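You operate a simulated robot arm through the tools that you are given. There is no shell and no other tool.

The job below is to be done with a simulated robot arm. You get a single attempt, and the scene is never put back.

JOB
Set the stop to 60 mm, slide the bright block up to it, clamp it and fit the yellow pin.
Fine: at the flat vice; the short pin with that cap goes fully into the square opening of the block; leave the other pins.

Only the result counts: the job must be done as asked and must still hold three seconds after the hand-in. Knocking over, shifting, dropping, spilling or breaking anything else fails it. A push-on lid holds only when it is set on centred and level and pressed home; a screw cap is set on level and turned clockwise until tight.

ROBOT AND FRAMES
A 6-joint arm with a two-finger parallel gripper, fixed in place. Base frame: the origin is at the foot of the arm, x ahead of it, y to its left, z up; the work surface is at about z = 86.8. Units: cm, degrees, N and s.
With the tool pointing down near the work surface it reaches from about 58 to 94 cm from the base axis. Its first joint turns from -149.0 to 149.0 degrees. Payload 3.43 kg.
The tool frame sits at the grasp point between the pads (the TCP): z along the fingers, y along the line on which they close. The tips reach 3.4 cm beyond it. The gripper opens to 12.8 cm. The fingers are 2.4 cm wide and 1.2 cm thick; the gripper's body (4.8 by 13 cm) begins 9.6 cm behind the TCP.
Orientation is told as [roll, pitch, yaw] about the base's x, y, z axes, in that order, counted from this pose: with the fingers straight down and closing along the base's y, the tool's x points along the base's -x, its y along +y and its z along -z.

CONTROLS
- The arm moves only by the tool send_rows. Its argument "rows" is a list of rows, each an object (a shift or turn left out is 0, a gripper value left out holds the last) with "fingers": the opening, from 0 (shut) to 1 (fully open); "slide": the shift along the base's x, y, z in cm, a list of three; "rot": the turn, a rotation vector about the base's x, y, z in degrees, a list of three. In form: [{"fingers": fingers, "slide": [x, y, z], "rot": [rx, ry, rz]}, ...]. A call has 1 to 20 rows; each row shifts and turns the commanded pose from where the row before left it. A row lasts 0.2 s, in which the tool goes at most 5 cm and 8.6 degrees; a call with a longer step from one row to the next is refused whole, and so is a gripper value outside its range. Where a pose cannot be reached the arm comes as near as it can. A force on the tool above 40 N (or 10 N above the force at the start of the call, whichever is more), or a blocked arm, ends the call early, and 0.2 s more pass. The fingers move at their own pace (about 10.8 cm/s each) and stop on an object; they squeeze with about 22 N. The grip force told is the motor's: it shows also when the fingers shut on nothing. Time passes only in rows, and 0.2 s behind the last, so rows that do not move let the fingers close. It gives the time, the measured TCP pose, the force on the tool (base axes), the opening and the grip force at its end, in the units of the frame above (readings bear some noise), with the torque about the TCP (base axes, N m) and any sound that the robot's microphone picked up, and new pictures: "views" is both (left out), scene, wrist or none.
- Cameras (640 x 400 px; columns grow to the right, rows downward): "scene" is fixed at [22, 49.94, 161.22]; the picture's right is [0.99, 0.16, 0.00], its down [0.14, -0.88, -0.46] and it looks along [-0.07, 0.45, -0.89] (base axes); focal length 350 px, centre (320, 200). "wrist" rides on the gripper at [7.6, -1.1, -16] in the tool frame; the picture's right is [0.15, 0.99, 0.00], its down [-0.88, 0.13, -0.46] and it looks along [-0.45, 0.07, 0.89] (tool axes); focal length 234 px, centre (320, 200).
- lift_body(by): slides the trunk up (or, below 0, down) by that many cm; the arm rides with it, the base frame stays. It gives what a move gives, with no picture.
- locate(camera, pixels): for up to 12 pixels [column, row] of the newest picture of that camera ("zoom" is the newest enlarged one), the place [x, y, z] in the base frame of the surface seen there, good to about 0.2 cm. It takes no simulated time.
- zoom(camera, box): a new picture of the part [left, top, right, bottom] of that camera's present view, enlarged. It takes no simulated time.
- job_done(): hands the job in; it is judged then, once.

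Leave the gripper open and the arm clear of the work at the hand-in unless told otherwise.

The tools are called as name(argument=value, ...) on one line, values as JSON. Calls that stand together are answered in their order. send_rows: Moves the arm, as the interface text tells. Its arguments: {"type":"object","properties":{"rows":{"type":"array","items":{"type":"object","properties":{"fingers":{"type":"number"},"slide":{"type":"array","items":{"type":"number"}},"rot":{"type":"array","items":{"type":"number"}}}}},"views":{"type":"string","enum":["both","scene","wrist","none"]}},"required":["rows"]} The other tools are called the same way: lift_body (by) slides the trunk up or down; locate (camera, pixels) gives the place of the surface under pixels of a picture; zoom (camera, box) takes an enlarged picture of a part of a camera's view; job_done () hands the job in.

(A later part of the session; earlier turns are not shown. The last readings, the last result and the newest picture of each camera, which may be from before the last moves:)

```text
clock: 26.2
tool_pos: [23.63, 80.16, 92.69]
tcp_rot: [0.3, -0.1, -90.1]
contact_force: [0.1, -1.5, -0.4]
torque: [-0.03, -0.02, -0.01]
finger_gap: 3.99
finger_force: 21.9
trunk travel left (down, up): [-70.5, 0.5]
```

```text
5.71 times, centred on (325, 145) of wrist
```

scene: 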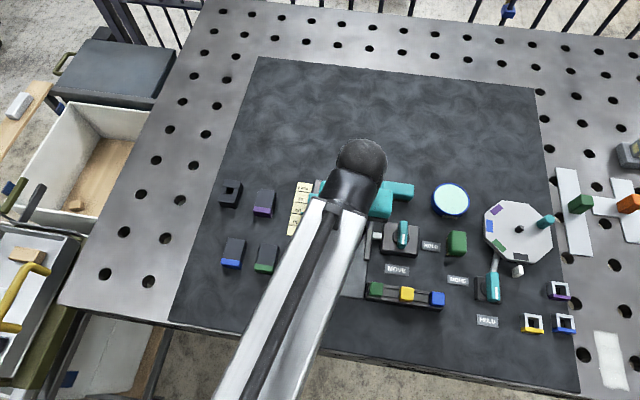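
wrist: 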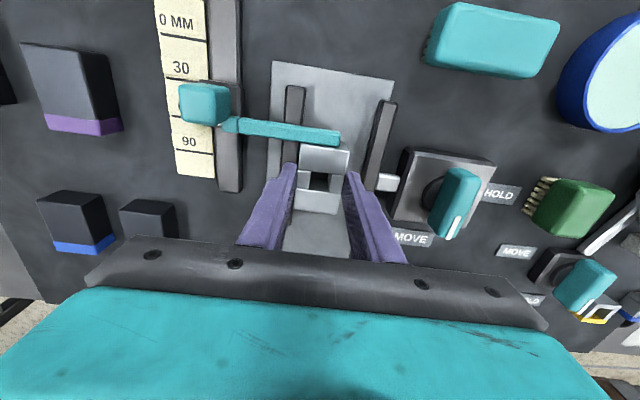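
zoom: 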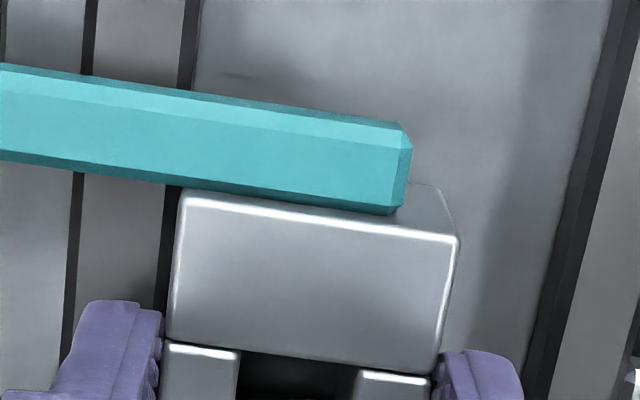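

Very close now. Creeping in 0.06 steps and reading force each time.

send_rows(rows=[{"slide": [0, 0.06, 0]}, {}], views="none")

send_rows(rows=[{"slide": [0, 0.05, 0]}, {}], views="wrist")

zoom(camera="wrist", box=[280, 110, 370, 180])

```text
clock: 26.9
tool_pos: [23.5, 80.19, 92.65]
tcp_rot: [0.1, -0.1, -90.0]
contact_force: [-0.8, -4.7, 0.3]
torque: [-0.17, -0.01, 0.0]
finger_gap: 3.99
finger_force: 21.5
trunk travel left (down, up): [-70.5, 0.5]
```

```text
clock: 27.4
tool_pos: [23.52, 80.06, 92.69]
tcp_rot: [0.2, -0.1, -90.0]
contact_force: [-0.5, -6.8, -1.4]
torque: [-0.2, -0.05, 0.03]
finger_gap: 3.99
finger_force: 21.7
trunk travel left (down, up): [-70.5, 0.5]
```

wrist: 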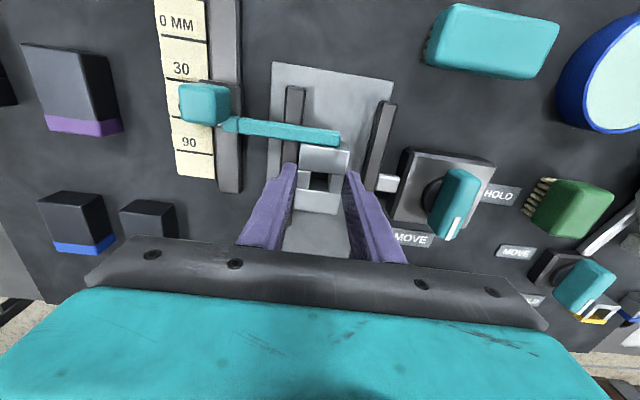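

```text
5.71 times, centred on (325, 145) of wrist
```

zoom: 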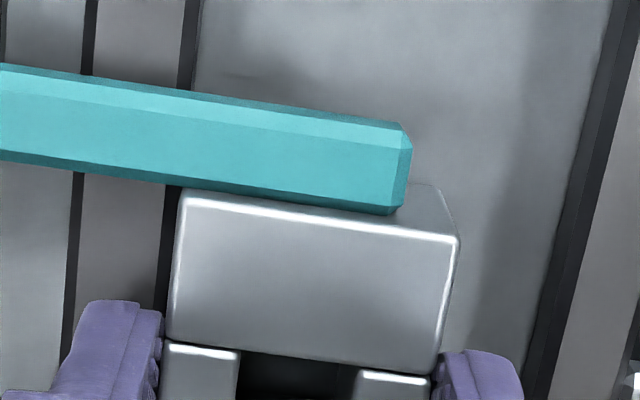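

Contact with the stop: force −6.8 N and the arm isn't advancing. I'll check that the pointer still reads 60.

zoom(camera="wrist", box=[150, 40, 250, 180])

zoom(camera="scene", box=[280, 170, 340, 250])

```text
2.86 times, centred on (200, 110) of wrist
```

zoom: 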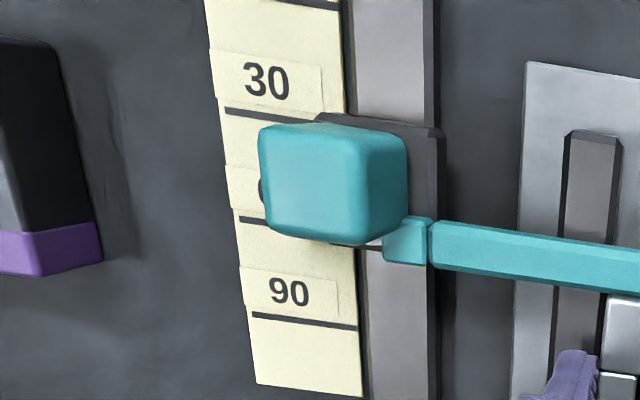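

```text
5.00 times, centred on (310, 210) of scene
```

zoom: 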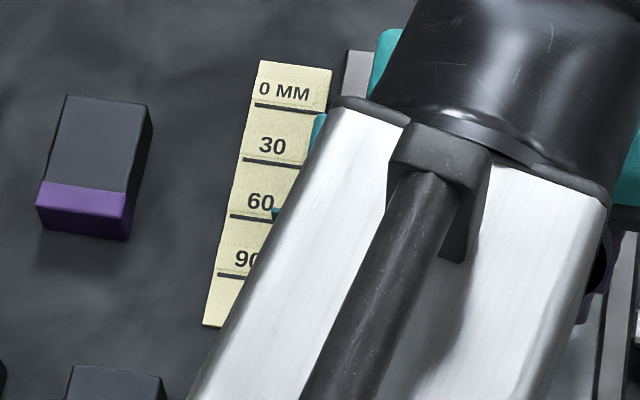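

zoom(camera="scene", box=[320, 190, 344, 205])

zoom(camera="scene", box=[322, 203, 346, 218])

zoom(camera="scene", box=[318, 188, 350, 228])

```text
16.00 times, centred on (332, 198) of scene
```

zoom: 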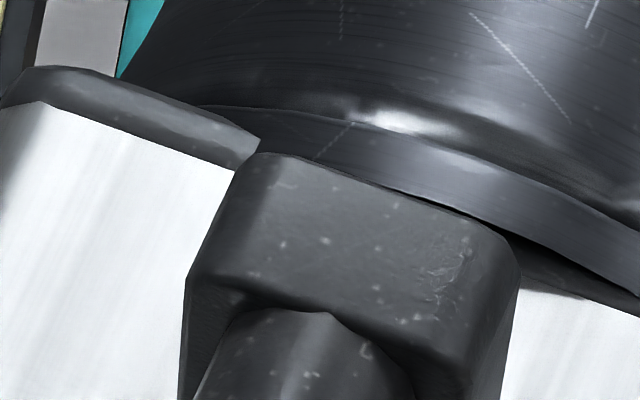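

```text
16.00 times, centred on (334, 210) of scene
```

zoom: 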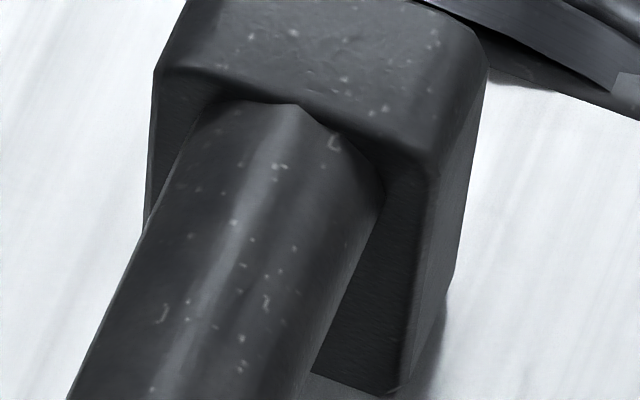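

```text
10.00 times, centred on (334, 208) of scene
```

zoom: 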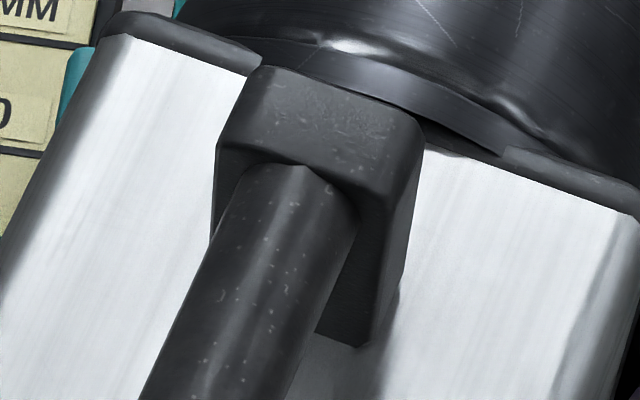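

The arm hides the pointer here; I'll check once clear. Next a small -x nudge to seat the block against the fixed jaw, watching force.

send_rows(rows=[{"slide": [-0.06, -0.02, 0]}, {}, {"slide": [-0.06, 0, 0]}, {}], views="none")

```text
clock: 28.4
tool_pos: [23.4, 80.11, 92.67]
tcp_rot: [0.2, 0.0, -90.1]
contact_force: [2.9, -6.0, -0.4]
torque: [-0.2, -0.14, 0.07]
finger_gap: 3.98
finger_force: 22.4
trunk travel left (down, up): [-70.5, 0.5]
```

The x force of 2.9 N shows it touching the fixed jaw. Releasing and rising.

send_rows(rows=[{"fingers": 0.4}, {}, {"slide": [0, 0, 2]}, {"slide": [0, 0, 4]}, {"slide": [0, 0, 4]}, {}], views="both")

zoom(camera="wrist", box=[160, 60, 400, 240])

```text
clock: 29.9
tool_pos: [23.41, 80.19, 102.8]
tcp_rot: [0.2, 0.0, -90.0]
contact_force: [0.4, 0.4, -0.4]
torque: [0.01, 0.04, 0.02]
finger_gap: 5.1
finger_force: 0.0
trunk travel left (down, up): [-70.5, 0.5]
```

scene: 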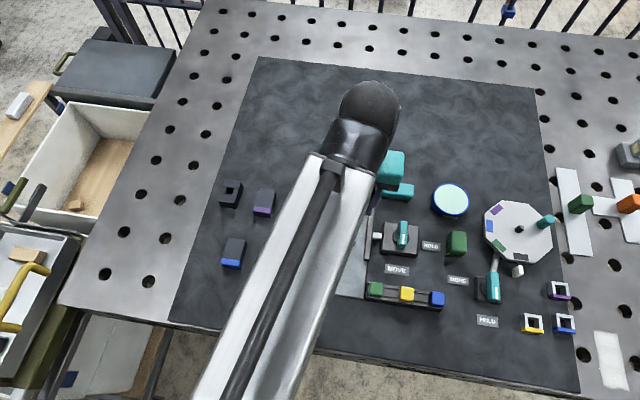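
wrist: 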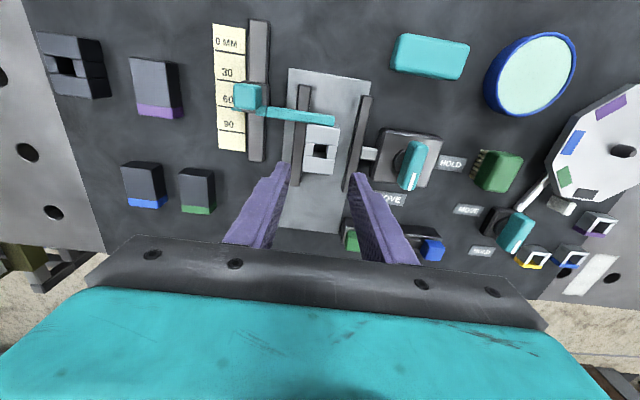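

```text
2.22 times, centred on (280, 150) of wrist
```

zoom: 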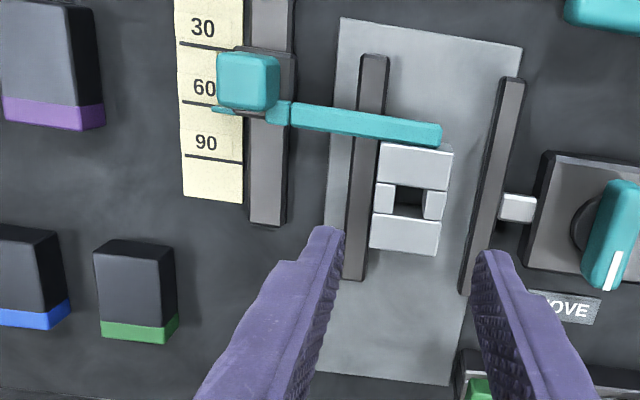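

The block sits at the stop against the fixed jaw. Next I'll move over the clamp knob at (34.85, 79.65) for a closer look.

send_rows(rows=[{"fingers": 0.35, "slide": [3.8, -0.18, 0]}, {"slide": [3.8, -0.18, 0]}, {"slide": [3.85, -0.19, 0]}, {"slide": [0, 0, -3]}, {}], views="both")

zoom(camera="wrist", box=[220, 90, 400, 230])

zoom(camera="scene", box=[270, 160, 370, 240])

```text
clock: 31.1
tool_pos: [34.84, 79.53, 99.75]
tcp_rot: [0.1, 0.0, -90.0]
contact_force: [-0.3, -0.6, 0.1]
torque: [-0.02, -0.01, 0.01]
finger_gap: 4.48
finger_force: 0.0
trunk travel left (down, up): [-70.5, 0.5]
```

scene: 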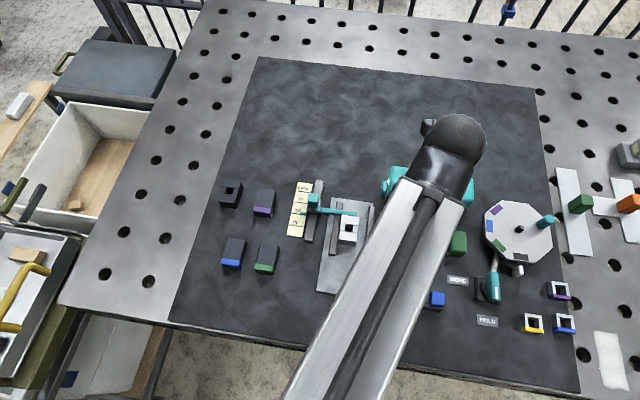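
wrist: 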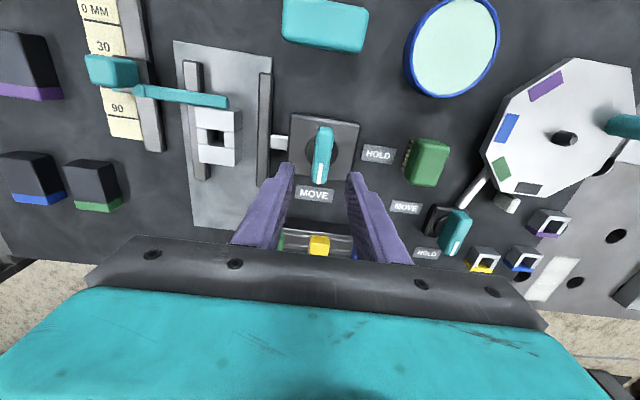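

```text
2.86 times, centred on (310, 160) of wrist
```

zoom: 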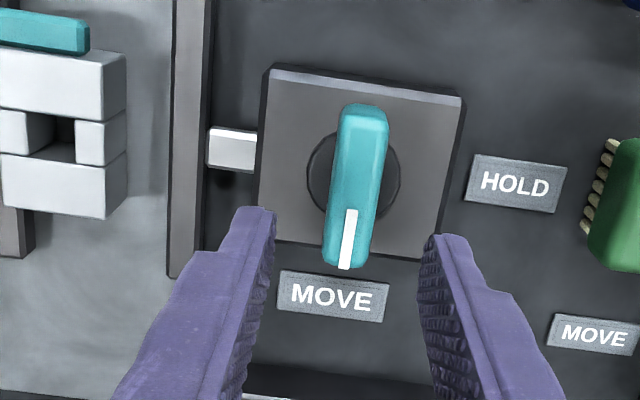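

```text
5.00 times, centred on (320, 200) of scene
```

zoom: 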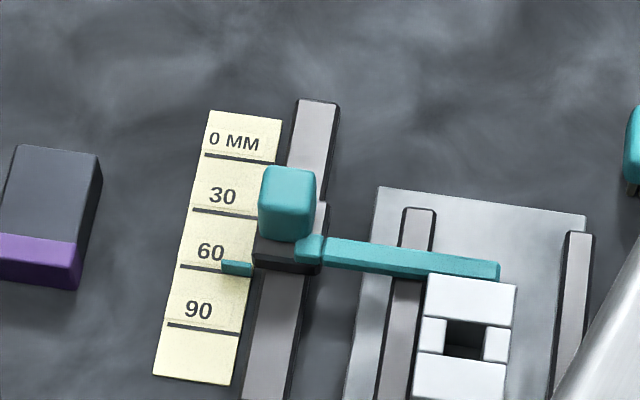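

The pointer relates to the 60 line just as it did to the 0 line at the start. A finer check of the pointer and the block-to-stop contact from the scene camera:

zoom(camera="scene", box=[290, 195, 330, 225])

zoom(camera="scene", box=[335, 200, 385, 250])

```text
13.33 times, centred on (310, 210) of scene
```

zoom: 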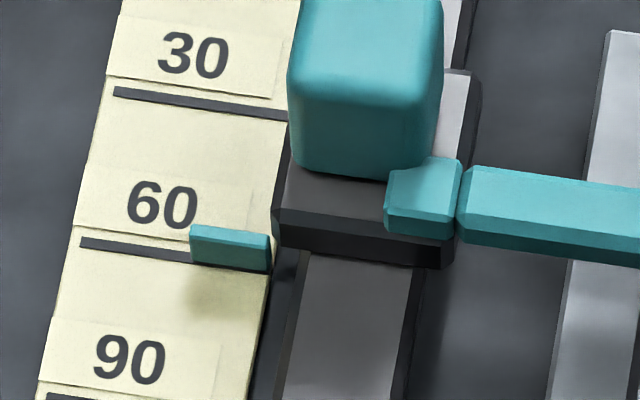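

```text
8.00 times, centred on (360, 225) of scene
```

zoom: 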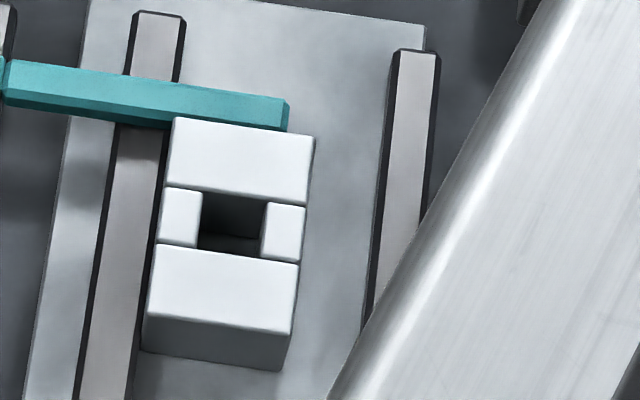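

locate(camera="zoom", pixels=[[290, 125], [170, 170], [290, 185], [200, 120], [175, 118]])

zoom(camera="scene", box=[290, 195, 330, 225])

locate(camera="zoom", pixels=[[200, 229], [230, 232], [260, 236], [200, 226], [230, 228], [260, 231], [210, 250], [250, 258], [100, 243], [140, 249], [175, 255], [160, 97]])

```text
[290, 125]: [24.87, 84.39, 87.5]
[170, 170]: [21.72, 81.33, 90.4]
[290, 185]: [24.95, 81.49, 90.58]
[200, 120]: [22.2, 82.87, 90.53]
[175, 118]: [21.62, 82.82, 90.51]
```

```text
13.33 times, centred on (310, 210) of scene
```

zoom: 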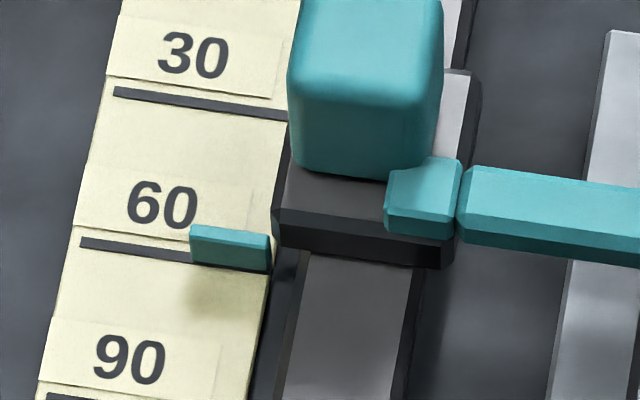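

```text
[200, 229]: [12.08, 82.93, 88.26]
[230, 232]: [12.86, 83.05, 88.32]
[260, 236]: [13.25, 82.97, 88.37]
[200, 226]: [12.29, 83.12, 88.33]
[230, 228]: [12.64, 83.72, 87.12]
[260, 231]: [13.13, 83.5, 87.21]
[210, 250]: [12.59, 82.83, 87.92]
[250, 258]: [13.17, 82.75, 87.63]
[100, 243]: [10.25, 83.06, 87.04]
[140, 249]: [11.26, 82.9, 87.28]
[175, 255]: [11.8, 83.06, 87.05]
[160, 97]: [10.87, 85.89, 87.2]
```

The pointer is centred on 60 (y≈82.98) and the block far edge touches the stop arm (≈82.85). Now descending onto the clamp knob.

send_rows(rows=[{"slide": [0, 0.1, -3]}, {"slide": [0, 0, -2.9]}, {}, {"fingers": 0.05}, {}, {}], views="wrist")

zoom(camera="wrist", box=[220, 90, 400, 230])

```text
clock: 32.5
tool_pos: [34.95, 79.79, 93.89]
tcp_rot: [0.2, 0.0, -89.9]
contact_force: [11.0, 1.0, 1.1]
torque: [0.08, 0.03, 0.0]
finger_gap: 1.79
finger_force: 45.2
trunk travel left (down, up): [-70.5, 0.5]
```

wrist: 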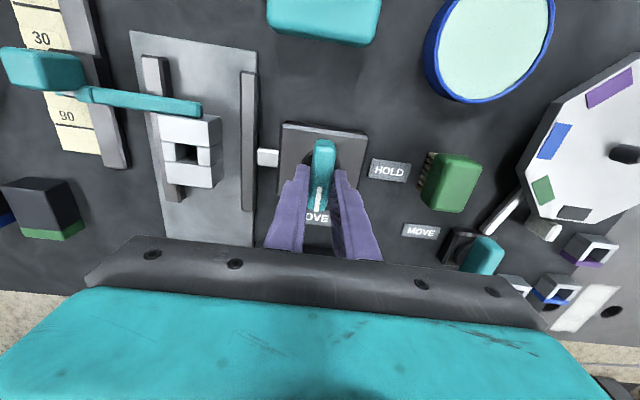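

```text
2.86 times, centred on (310, 160) of wrist
```

zoom: 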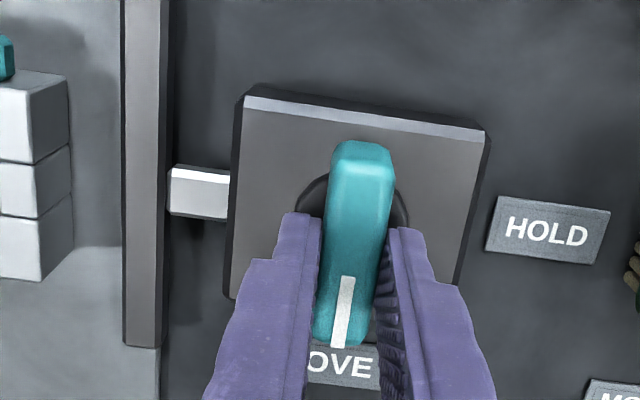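

The knob is gripped; an 11 N side force says its centre is slightly at +x. I'll relieve that, then turn counterclockwise toward HOLD in steps.

send_rows(rows=[{"slide": [0.1, -0.1, 0]}, {}], views="none")

send_rows(rows=[{"rot": [0, 0, 5]}, {"rot": [0, 0, 5]}, {"rot": [0, 0, 5]}, {"rot": [0, 0, 5]}, {}], views="wrist")

```text
clock: 33.0
tool_pos: [34.97, 79.59, 93.83]
tcp_rot: [0.1, 0.0, -90.1]
contact_force: [10.1, 7.1, 4.5]
torque: [-0.97, -0.05, -0.01]
finger_gap: 1.77
finger_force: 45.5
trunk travel left (down, up): [-70.5, 0.5]
```

```text
clock: 34.2
tool_pos: [35.11, 79.7, 93.94]
tcp_rot: [0.2, 0.0, -70.0]
contact_force: [13.8, 9.4, 6.7]
torque: [-0.04, -0.05, -0.08]
finger_gap: 1.79
finger_force: 45.0
trunk travel left (down, up): [-70.5, 0.5]
```

wrist: 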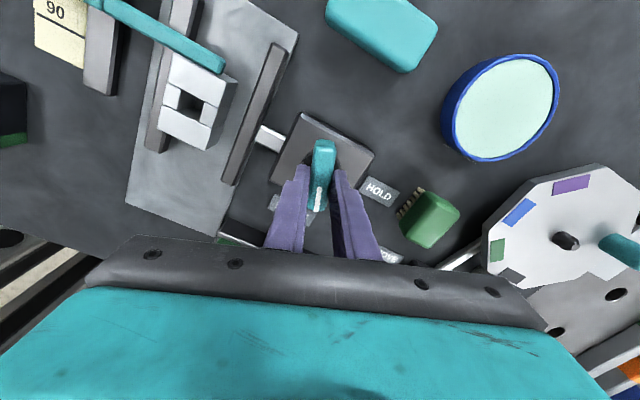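

It's turning (20° so far). The force suggests the pivot is a little +x, +y; I'll correct and continue.

send_rows(rows=[{"slide": [0.1, 0.07, 0], "rot": [0, 0, 5]}, {"slide": [0.1, 0.07, 0], "rot": [0, 0, 5]}, {"rot": [0, 0, 5]}, {"rot": [0, 0, 5]}, {"rot": [0, 0, 5]}, {}], views="wrist")

```text
clock: 35.6
tool_pos: [35.25, 79.79, 93.96]
tcp_rot: [0.1, 0.0, -44.9]
contact_force: [8.7, 1.9, 1.0]
torque: [0.6, 0.62, -0.01]
finger_gap: 1.78
finger_force: 44.2
trunk travel left (down, up): [-70.5, 0.5]
```

wrist: 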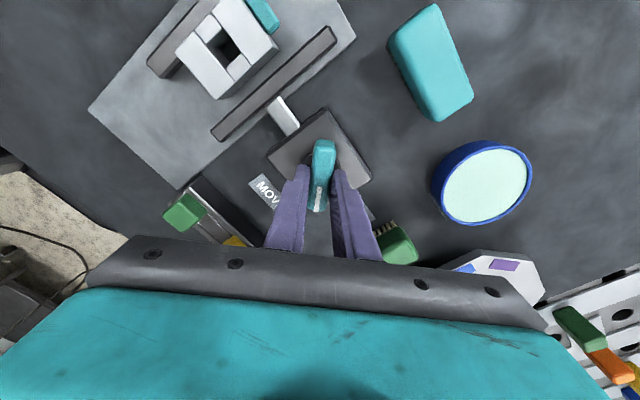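

The jaw is advancing toward the block. Continuing the turn.

send_rows(rows=[{"slide": [0.08, 0, 0], "rot": [0, 0, 5]}, {"rot": [0, 0, 5]}, {"rot": [0, 0, 5]}, {"rot": [0, 0, 5]}, {"rot": [0, 0, 5]}, {}], views="both")

zoom(camera="scene", box=[270, 160, 450, 280])

```text
clock: 37.0
tool_pos: [35.34, 79.91, 93.85]
tcp_rot: [0.1, 0.1, -19.9]
contact_force: [9.2, 12.2, 4.4]
torque: [-0.09, 0.0, -0.01]
finger_gap: 1.76
finger_force: 45.3
trunk travel left (down, up): [-70.5, 0.5]
```

scene: 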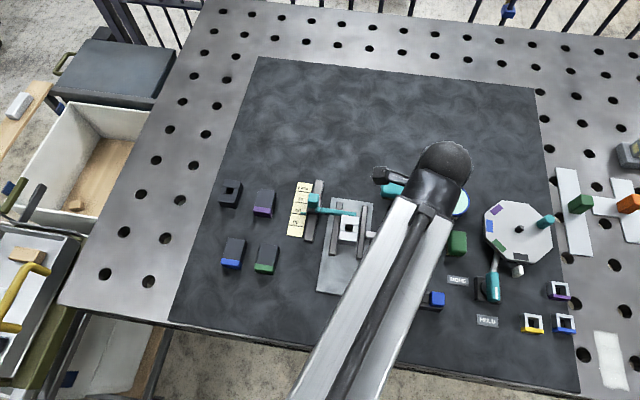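
wrist: 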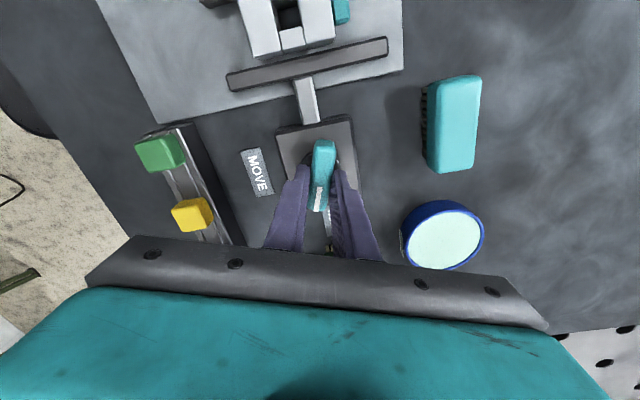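

```text
3.33 times, centred on (360, 220) of scene
```

zoom: 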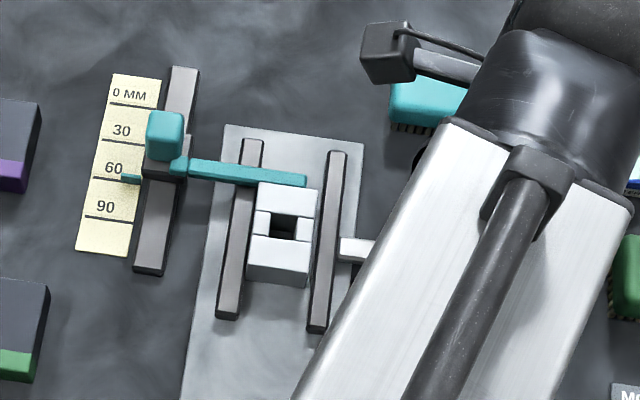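

The jaw is now nearly touching the block. Finishing the last 20° with a small +y relief.

send_rows(rows=[{"slide": [0.05, 0.12, 0], "rot": [0, 0, 5]}, {"rot": [0, 0, 5]}, {"rot": [0, 0, 5]}, {"rot": [0, 0, 5]}, {}], views="both")

zoom(camera="scene", box=[290, 180, 410, 270])

zoom(camera="wrist", box=[220, 0, 420, 240])

```text
clock: 38.2
tool_pos: [35.34, 80.02, 93.93]
tcp_rot: [0.2, 0.0, 0.0]
contact_force: [6.8, 14.8, 7.6]
torque: [-0.32, -0.15, -0.33]
finger_gap: 1.79
finger_force: 45.3
trunk travel left (down, up): [-70.5, 0.5]
```

scene: 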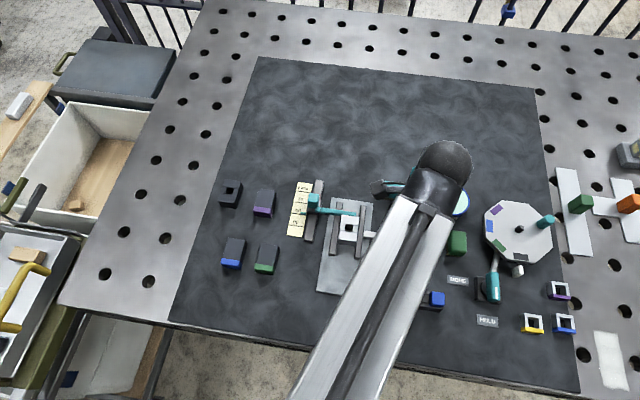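
wrist: 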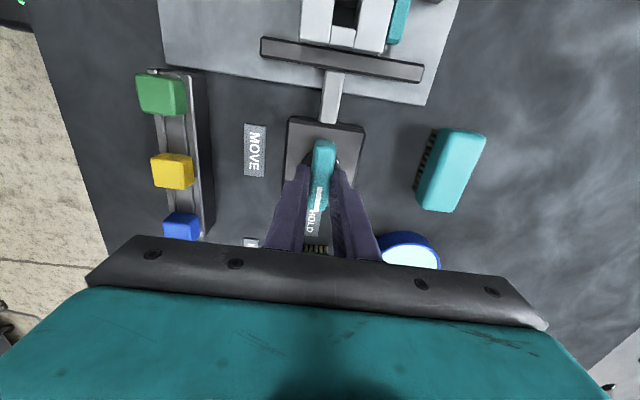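

```text
4.44 times, centred on (350, 225) of scene
```

zoom: 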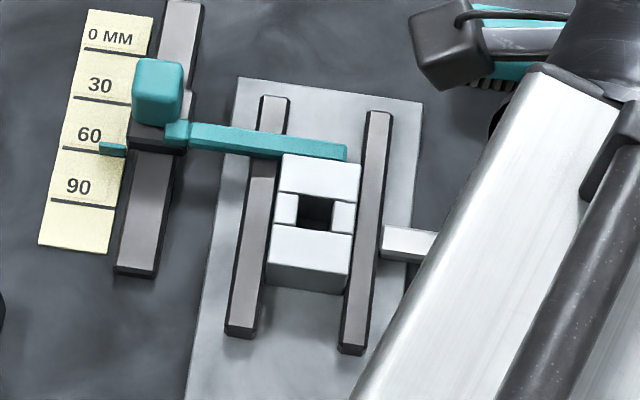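

```text
1.67 times, centred on (320, 120) of wrist
```

zoom: 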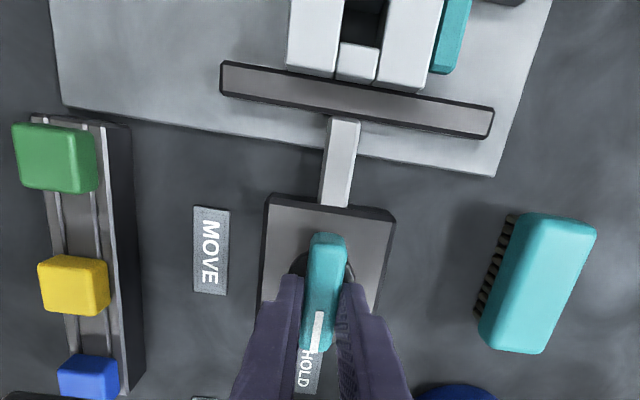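

The jaw appears to be at the block and the mark points at HOLD. I'll add a few degrees to confirm it is at its end stop.

send_rows(rows=[{"slide": [0, 0.1, 0], "rot": [0, 0, 2]}, {"rot": [0, 0, 2]}, {}], views="none")

zoom(camera="scene", box=[335, 195, 385, 260])

locate(camera="zoom", pixels=[[320, 60], [290, 55], [270, 170], [200, 200], [255, 330], [230, 200], [300, 330], [330, 60]])

```text
clock: 39.0
tool_pos: [35.27, 79.91, 93.89]
tcp_rot: [0.1, 0.0, 4.0]
contact_force: [6.6, 9.1, 8.4]
torque: [-0.37, 0.12, -1.45]
finger_gap: 1.89
finger_force: 45.0
trunk travel left (down, up): [-70.5, 0.5]
```

```text
6.15 times, centred on (360, 228) of scene
```

zoom: 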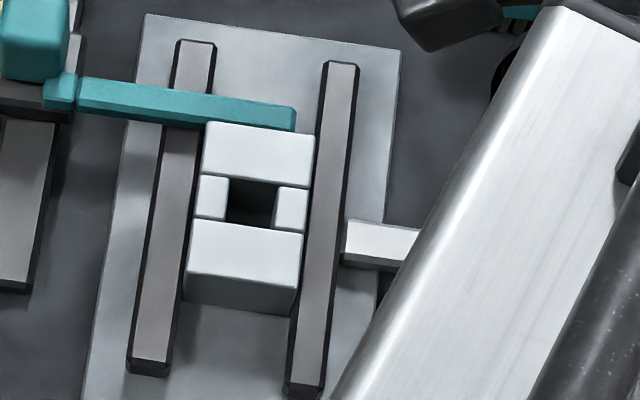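

```text
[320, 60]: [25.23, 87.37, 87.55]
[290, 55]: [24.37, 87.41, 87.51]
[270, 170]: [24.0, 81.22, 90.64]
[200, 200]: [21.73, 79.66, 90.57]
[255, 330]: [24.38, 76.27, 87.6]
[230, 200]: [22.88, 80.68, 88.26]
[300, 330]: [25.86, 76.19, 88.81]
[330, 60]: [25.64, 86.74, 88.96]
```

Torque climbed to −1.45 N m, so the knob is at its HOLD end stop and the jaw touches the block. I'll relieve 3°, open, and rise.

send_rows(rows=[{"rot": [0, 0, -3]}, {"fingers": 0.3}, {}, {"slide": [0, 0, 3]}, {"slide": [0, 0, 4]}, {"slide": [0, 0, 2]}, {}], views="both")

zoom(camera="wrist", box=[200, 0, 440, 240])

```text
clock: 40.6
tool_pos: [35.23, 79.97, 102.94]
tcp_rot: [0.2, -0.1, 1.0]
contact_force: [0.2, 0.8, 0.3]
torque: [0.04, -0.03, 0.0]
finger_gap: 3.84
finger_force: 0.1
trunk travel left (down, up): [-70.5, 0.5]
```

scene: 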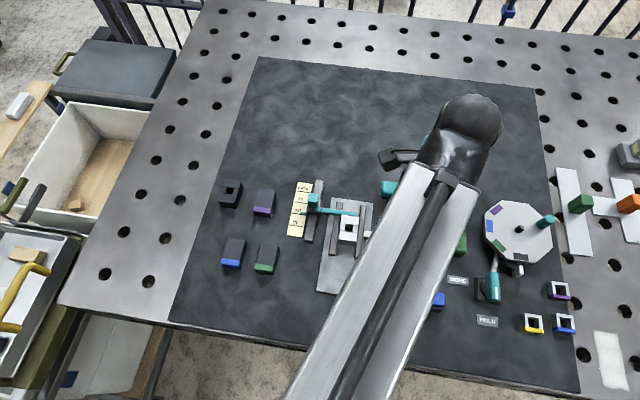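
wrist: 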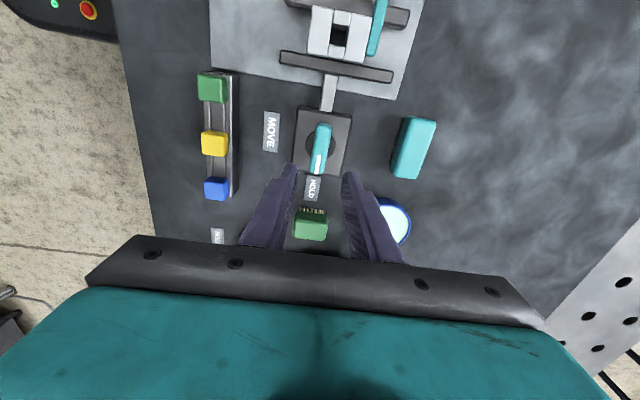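

```text
1.67 times, centred on (320, 120) of wrist
```

zoom: 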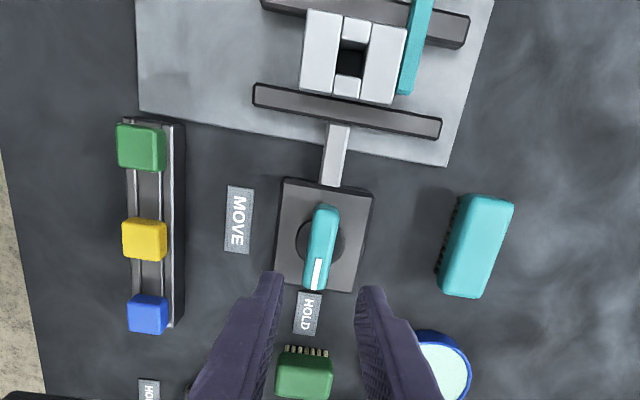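

The knob's mark points to HOLD. Now I'll move above the yellow pin in the rack, keeping the gripper closing along y.

send_rows(rows=[{"slide": [0.3, -3.1, 0], "rot": [0, 0, -1]}, {"slide": [0.3, -3.1, 0]}, {"slide": [0.3, -3.1, 0]}, {"slide": [0.3, -3.2, 0]}, {"slide": [0, 0, -3]}, {}], views="both")

zoom(camera="wrist", box=[240, 60, 400, 240])

zoom(camera="scene", box=[270, 160, 450, 280])

```text
clock: 42.0
tool_pos: [36.49, 67.43, 99.9]
tcp_rot: [0.3, 0.0, 0.0]
contact_force: [-0.2, -0.6, 0.1]
torque: [0.0, 0.02, -0.03]
finger_gap: 3.84
finger_force: 0.0
trunk travel left (down, up): [-70.5, 0.5]
```

scene: 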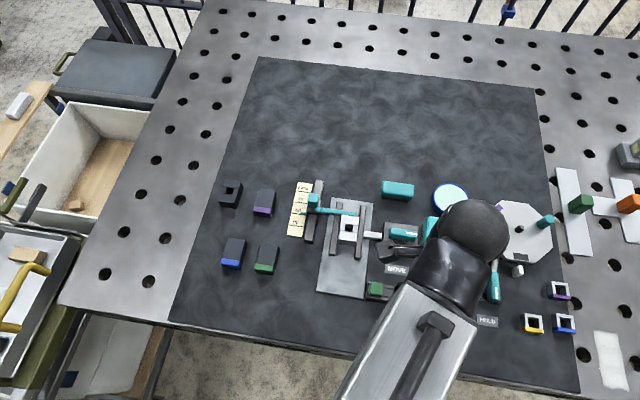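
wrist: 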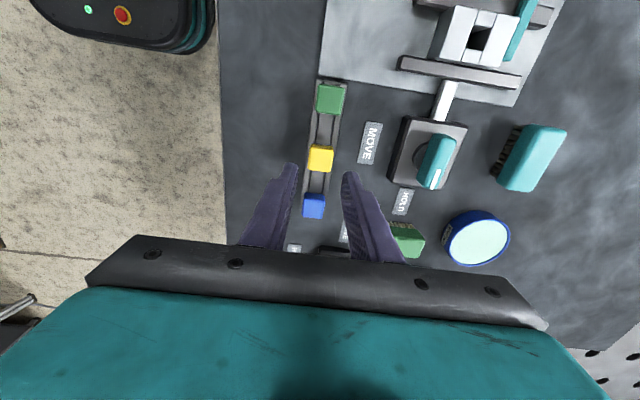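

```text
2.22 times, centred on (320, 150) of wrist
```

zoom: 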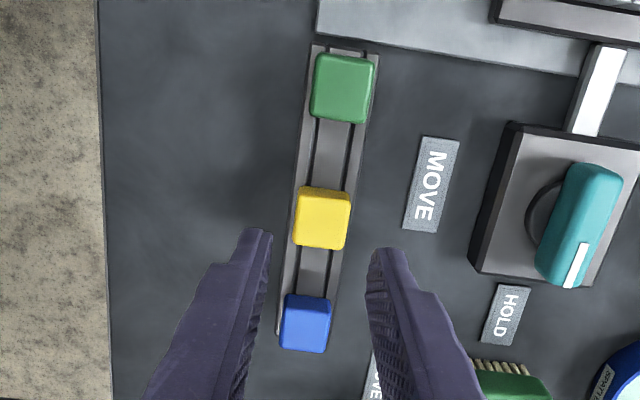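

```text
3.33 times, centred on (360, 220) of scene
```

zoom: 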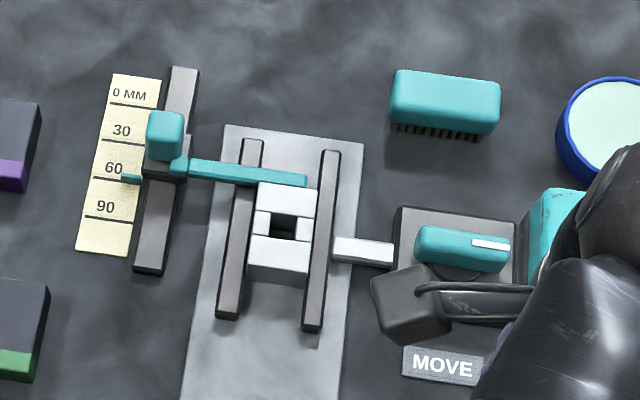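

Clamp is in HOLD. I'll measure the yellow cap from the wrist view.

zoom(camera="wrist", box=[290, 120, 350, 200])

locate(camera="wrist", pixels=[[311, 147], [331, 149], [309, 168], [329, 170], [320, 158], [321, 182], [329, 98], [314, 207]])

```text
5.00 times, centred on (320, 160) of wrist
```

zoom: 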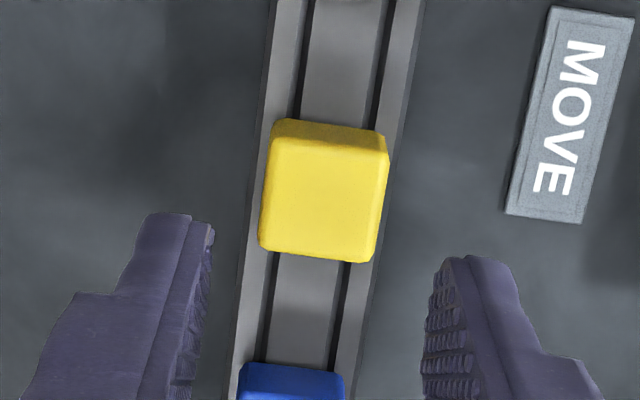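

```text
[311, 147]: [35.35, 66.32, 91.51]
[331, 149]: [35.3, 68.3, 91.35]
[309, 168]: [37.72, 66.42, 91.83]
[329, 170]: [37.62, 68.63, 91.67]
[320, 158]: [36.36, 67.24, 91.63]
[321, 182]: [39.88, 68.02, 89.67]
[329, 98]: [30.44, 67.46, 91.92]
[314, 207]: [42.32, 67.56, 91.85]
```

The yellow cap is centred at (36.5, 67.4), top z 91.7; the rack top is z 89.7. Descending to TCP z≈93.55 and closing.

send_rows(rows=[{"slide": [0, 0, -3]}, {"slide": [0, 0, -2]}, {"slide": [0, 0, -1.35]}, {}, {"fingers": 0.12}, {}, {}], views="wrist")

zoom(camera="wrist", box=[240, 100, 400, 240])

```text
clock: 43.6
tool_pos: [36.44, 67.43, 93.47]
tcp_rot: [0.3, 0.0, -0.1]
contact_force: [-0.4, -0.5, 0.7]
torque: [0.03, 0.0, 0.01]
finger_gap: 2.55
finger_force: 22.1
trunk travel left (down, up): [-70.5, 0.5]
```

wrist: 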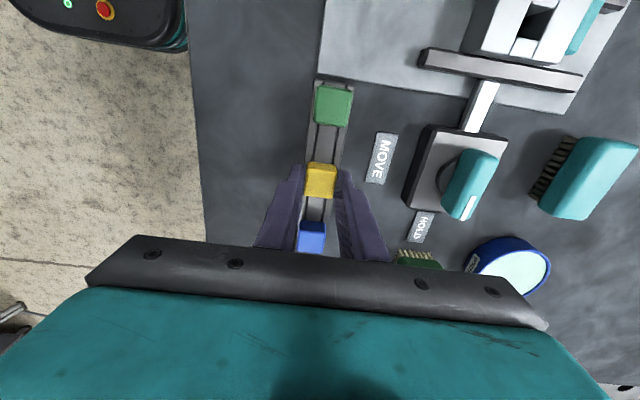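

```text
2.86 times, centred on (320, 170) of wrist
```

zoom: 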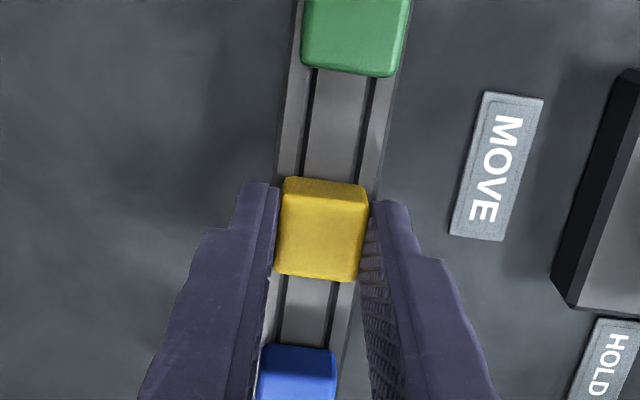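

The cap is gripped (gap 2.55). Lifting straight up to see the pin.

send_rows(rows=[{"slide": [0, 0, 0.5]}, {"slide": [0, 0, 1]}, {"slide": [0, 0, 2]}, {"slide": [0, 0, 3]}, {"slide": [0, 0, 3]}, {}], views="both")

zoom(camera="wrist", box=[240, 80, 400, 240])

```text
clock: 45.0
tool_pos: [36.35, 67.55, 102.97]
tcp_rot: [0.0, 0.1, 0.0]
contact_force: [0.5, -0.8, -0.2]
torque: [0.02, -0.01, -0.03]
finger_gap: 1.53
finger_force: 0.0
trunk travel left (down, up): [-70.5, 0.5]
```

scene: 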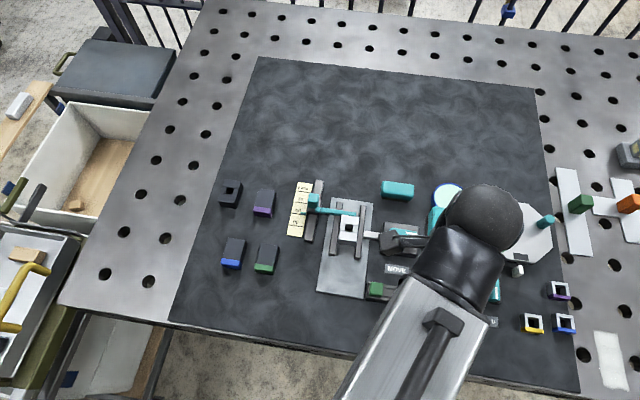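
wrist: 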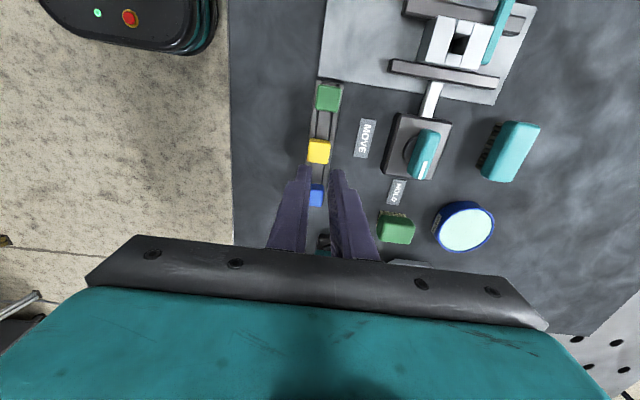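

```text
2.50 times, centred on (320, 160) of wrist
```

zoom: 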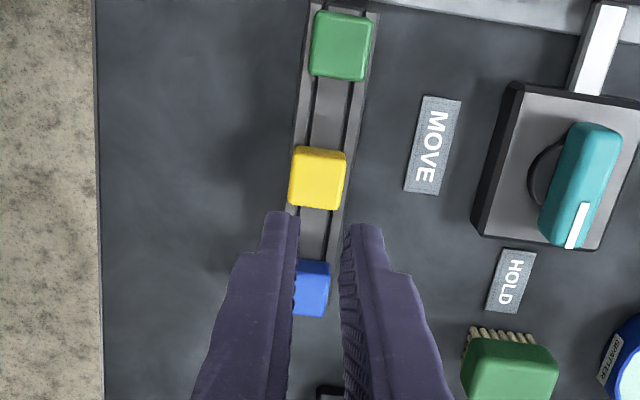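

The fingers slipped off; the yellow pin stayed in the rack. I'll check its position and posture.

locate(camera="wrist", pixels=[[310, 142], [329, 143], [308, 159], [327, 160], [318, 150], [328, 98], [316, 196]])

zoom(camera="wrist", box=[295, 75, 350, 215])

```text
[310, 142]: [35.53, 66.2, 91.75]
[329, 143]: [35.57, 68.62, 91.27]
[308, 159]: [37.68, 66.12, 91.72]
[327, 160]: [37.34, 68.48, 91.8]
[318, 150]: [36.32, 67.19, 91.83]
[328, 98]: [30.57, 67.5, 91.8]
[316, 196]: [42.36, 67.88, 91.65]
```

```text
2.86 times, centred on (322, 145) of wrist
```

zoom: 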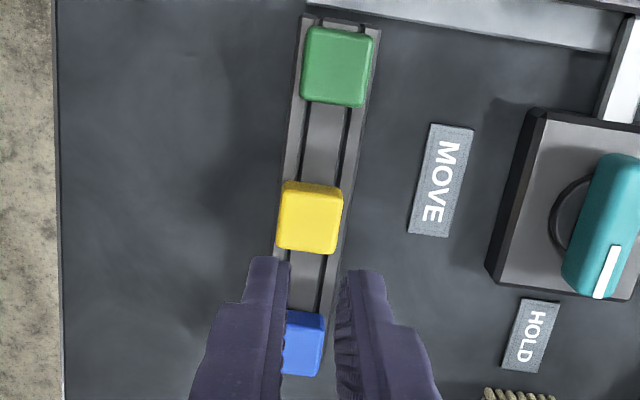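

It's unmoved. I'll regrip slightly deeper with full squeeze (target 0) and lift slowly, watching the force.

send_rows(rows=[{"fingers": 0.3, "slide": [0.12, -0.1, 0]}, {}, {"slide": [0, 0, -4]}, {"slide": [0, 0, -3]}, {"slide": [0, 0, -2.5]}, {}], views="wrist")

zoom(camera="wrist", box=[260, 120, 380, 240])

```text
clock: 46.5
tool_pos: [36.57, 67.39, 93.63]
tcp_rot: [0.2, 0.0, 0.1]
contact_force: [0.7, -0.5, -0.2]
torque: [0.0, 0.03, -0.03]
finger_gap: 3.83
finger_force: 0.0
trunk travel left (down, up): [-70.5, 0.5]
```

wrist: 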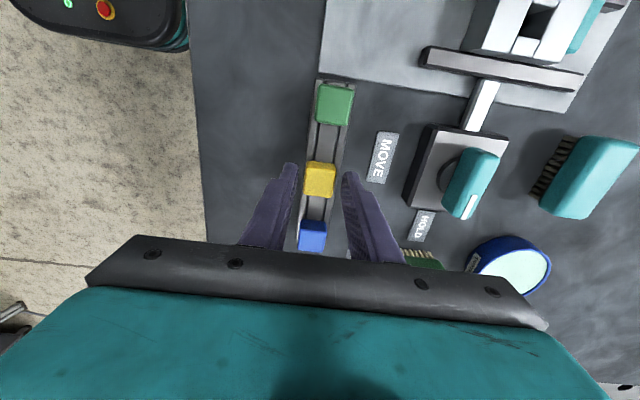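

```text
3.33 times, centred on (320, 180) of wrist
```

zoom: 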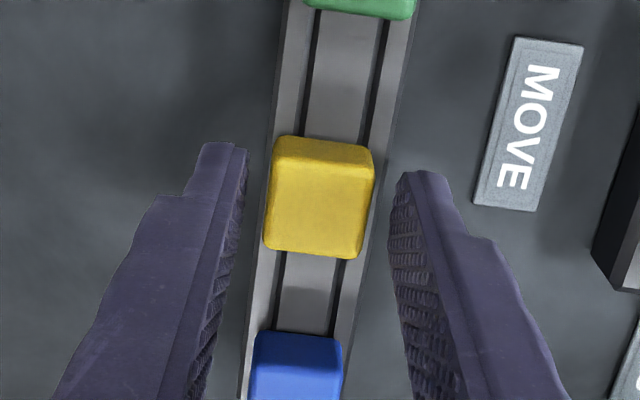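

Lowering 0.25 more, then a full squeeze and a slow small lift.

send_rows(rows=[{"slide": [0, 0, -0.2]}, {"fingers": 0}, {}, {}], views="none")

send_rows(rows=[{"slide": [0, 0, 0.15]}, {"slide": [0, 0, 0.15]}, {}], views="wrist")

zoom(camera="wrist", box=[260, 120, 380, 240])

```text
clock: 47.5
tool_pos: [36.55, 67.49, 93.51]
tcp_rot: [0.2, 0.0, -0.1]
contact_force: [0.1, -1.8, 0.0]
torque: [0.0, 0.01, 0.02]
finger_gap: 2.55
finger_force: 21.9
trunk travel left (down, up): [-70.5, 0.5]
```

```text
clock: 48.2
tool_pos: [36.62, 67.3, 93.65]
tcp_rot: [0.0, 0.0, 0.0]
contact_force: [0.3, -1.0, -1.3]
torque: [-0.03, 0.04, -0.02]
finger_gap: 2.55
finger_force: 22.3
trunk travel left (down, up): [-70.5, 0.5]
```

wrist: 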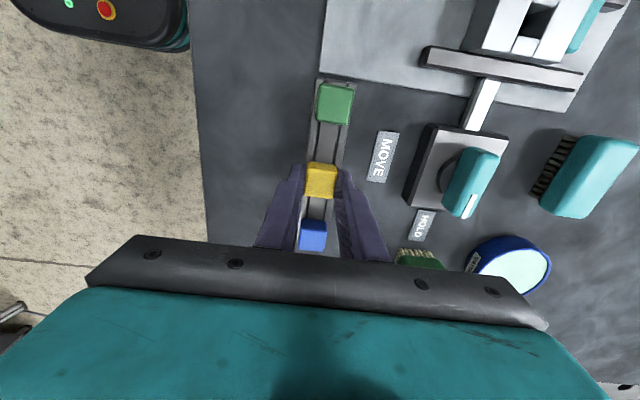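

```text
3.33 times, centred on (320, 180) of wrist
```

zoom: 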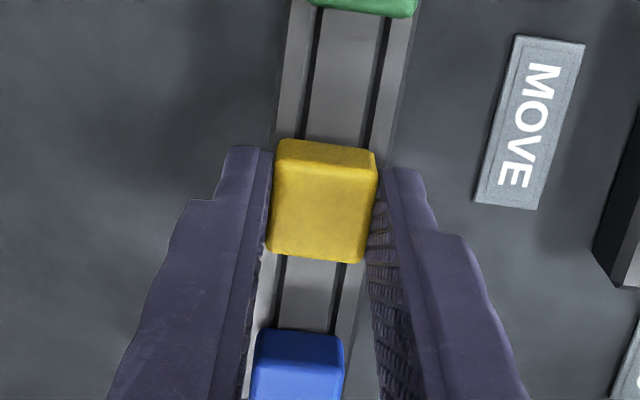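

Still gripped (2.55). Continuing the slow lift.

send_rows(rows=[{"slide": [0, 0, 0.15]}, {"slide": [0, 0, 0.15]}, {"slide": [0, 0, 0.15]}, {"slide": [0, 0, 0.15]}, {}], views="wrist")

zoom(camera="wrist", box=[260, 120, 380, 240])

```text
clock: 49.5
tool_pos: [36.74, 67.33, 94.24]
tcp_rot: [0.1, 0.0, 0.0]
contact_force: [0.2, -0.2, -1.6]
torque: [-0.01, 0.06, 0.03]
finger_gap: 2.55
finger_force: 21.6
trunk travel left (down, up): [-70.5, 0.5]
```

wrist: 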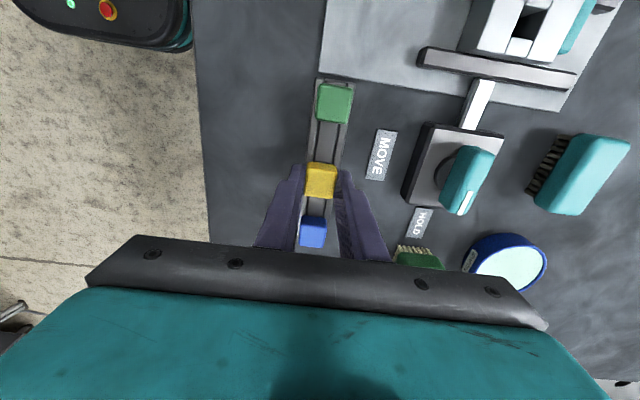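

```text
3.33 times, centred on (320, 180) of wrist
```

zoom: 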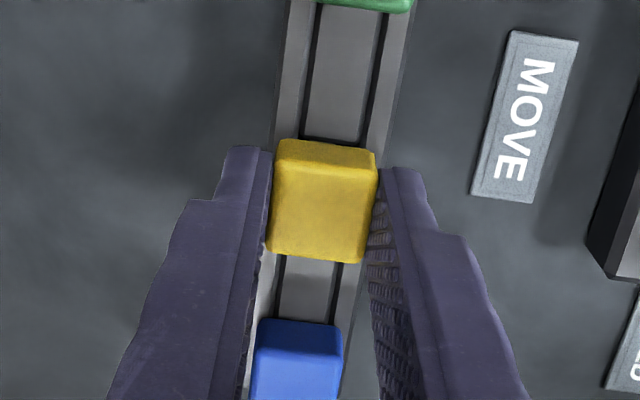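

The cap now rises with the gripper. Continuing at a gentle pace.

send_rows(rows=[{"slide": [0, 0, 0.2]}, {"slide": [0, 0, 0.25]}, {"slide": [0, 0, 0.3]}, {"slide": [0, 0, 0.35]}, {"slide": [0, 0, 0.4]}, {"slide": [0, 0, 0.4]}, {"slide": [0, 0, 0.4]}, {"slide": [0, 0, 0.4]}, {"slide": [0, 0, 0.4]}, {"slide": [0, 0, 0.3]}, {}], views="both")

zoom(camera="wrist", box=[260, 100, 380, 240])

```text
clock: 51.9
tool_pos: [36.72, 67.44, 97.67]
tcp_rot: [0.1, 0.1, 0.0]
contact_force: [-0.1, -0.3, -0.9]
torque: [-0.01, -0.03, 0.0]
finger_gap: 2.57
finger_force: 22.2
trunk travel left (down, up): [-70.5, 0.5]
```

scene: 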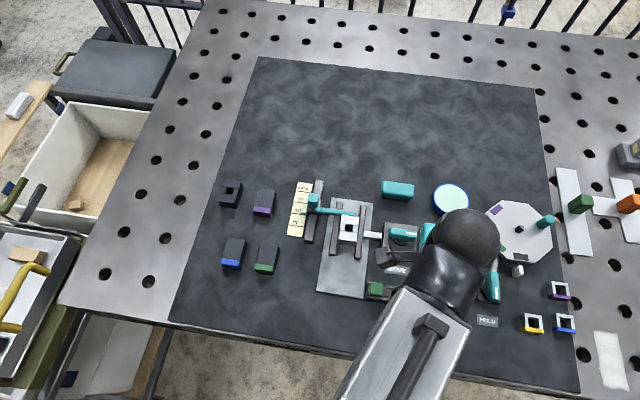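
wrist: 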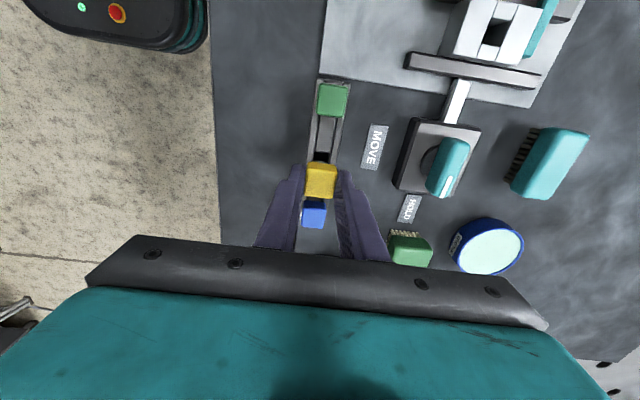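

```text
2.86 times, centred on (320, 170) of wrist
```

zoom: 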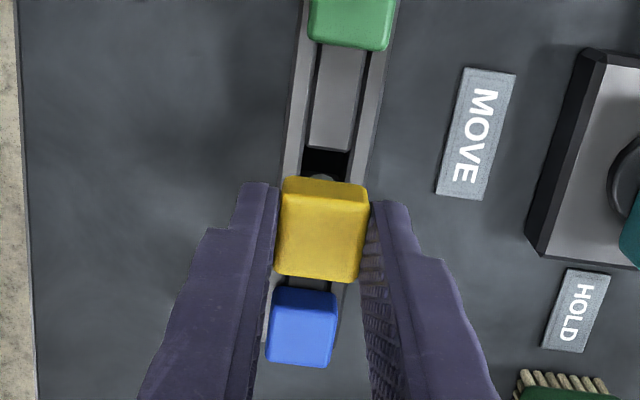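

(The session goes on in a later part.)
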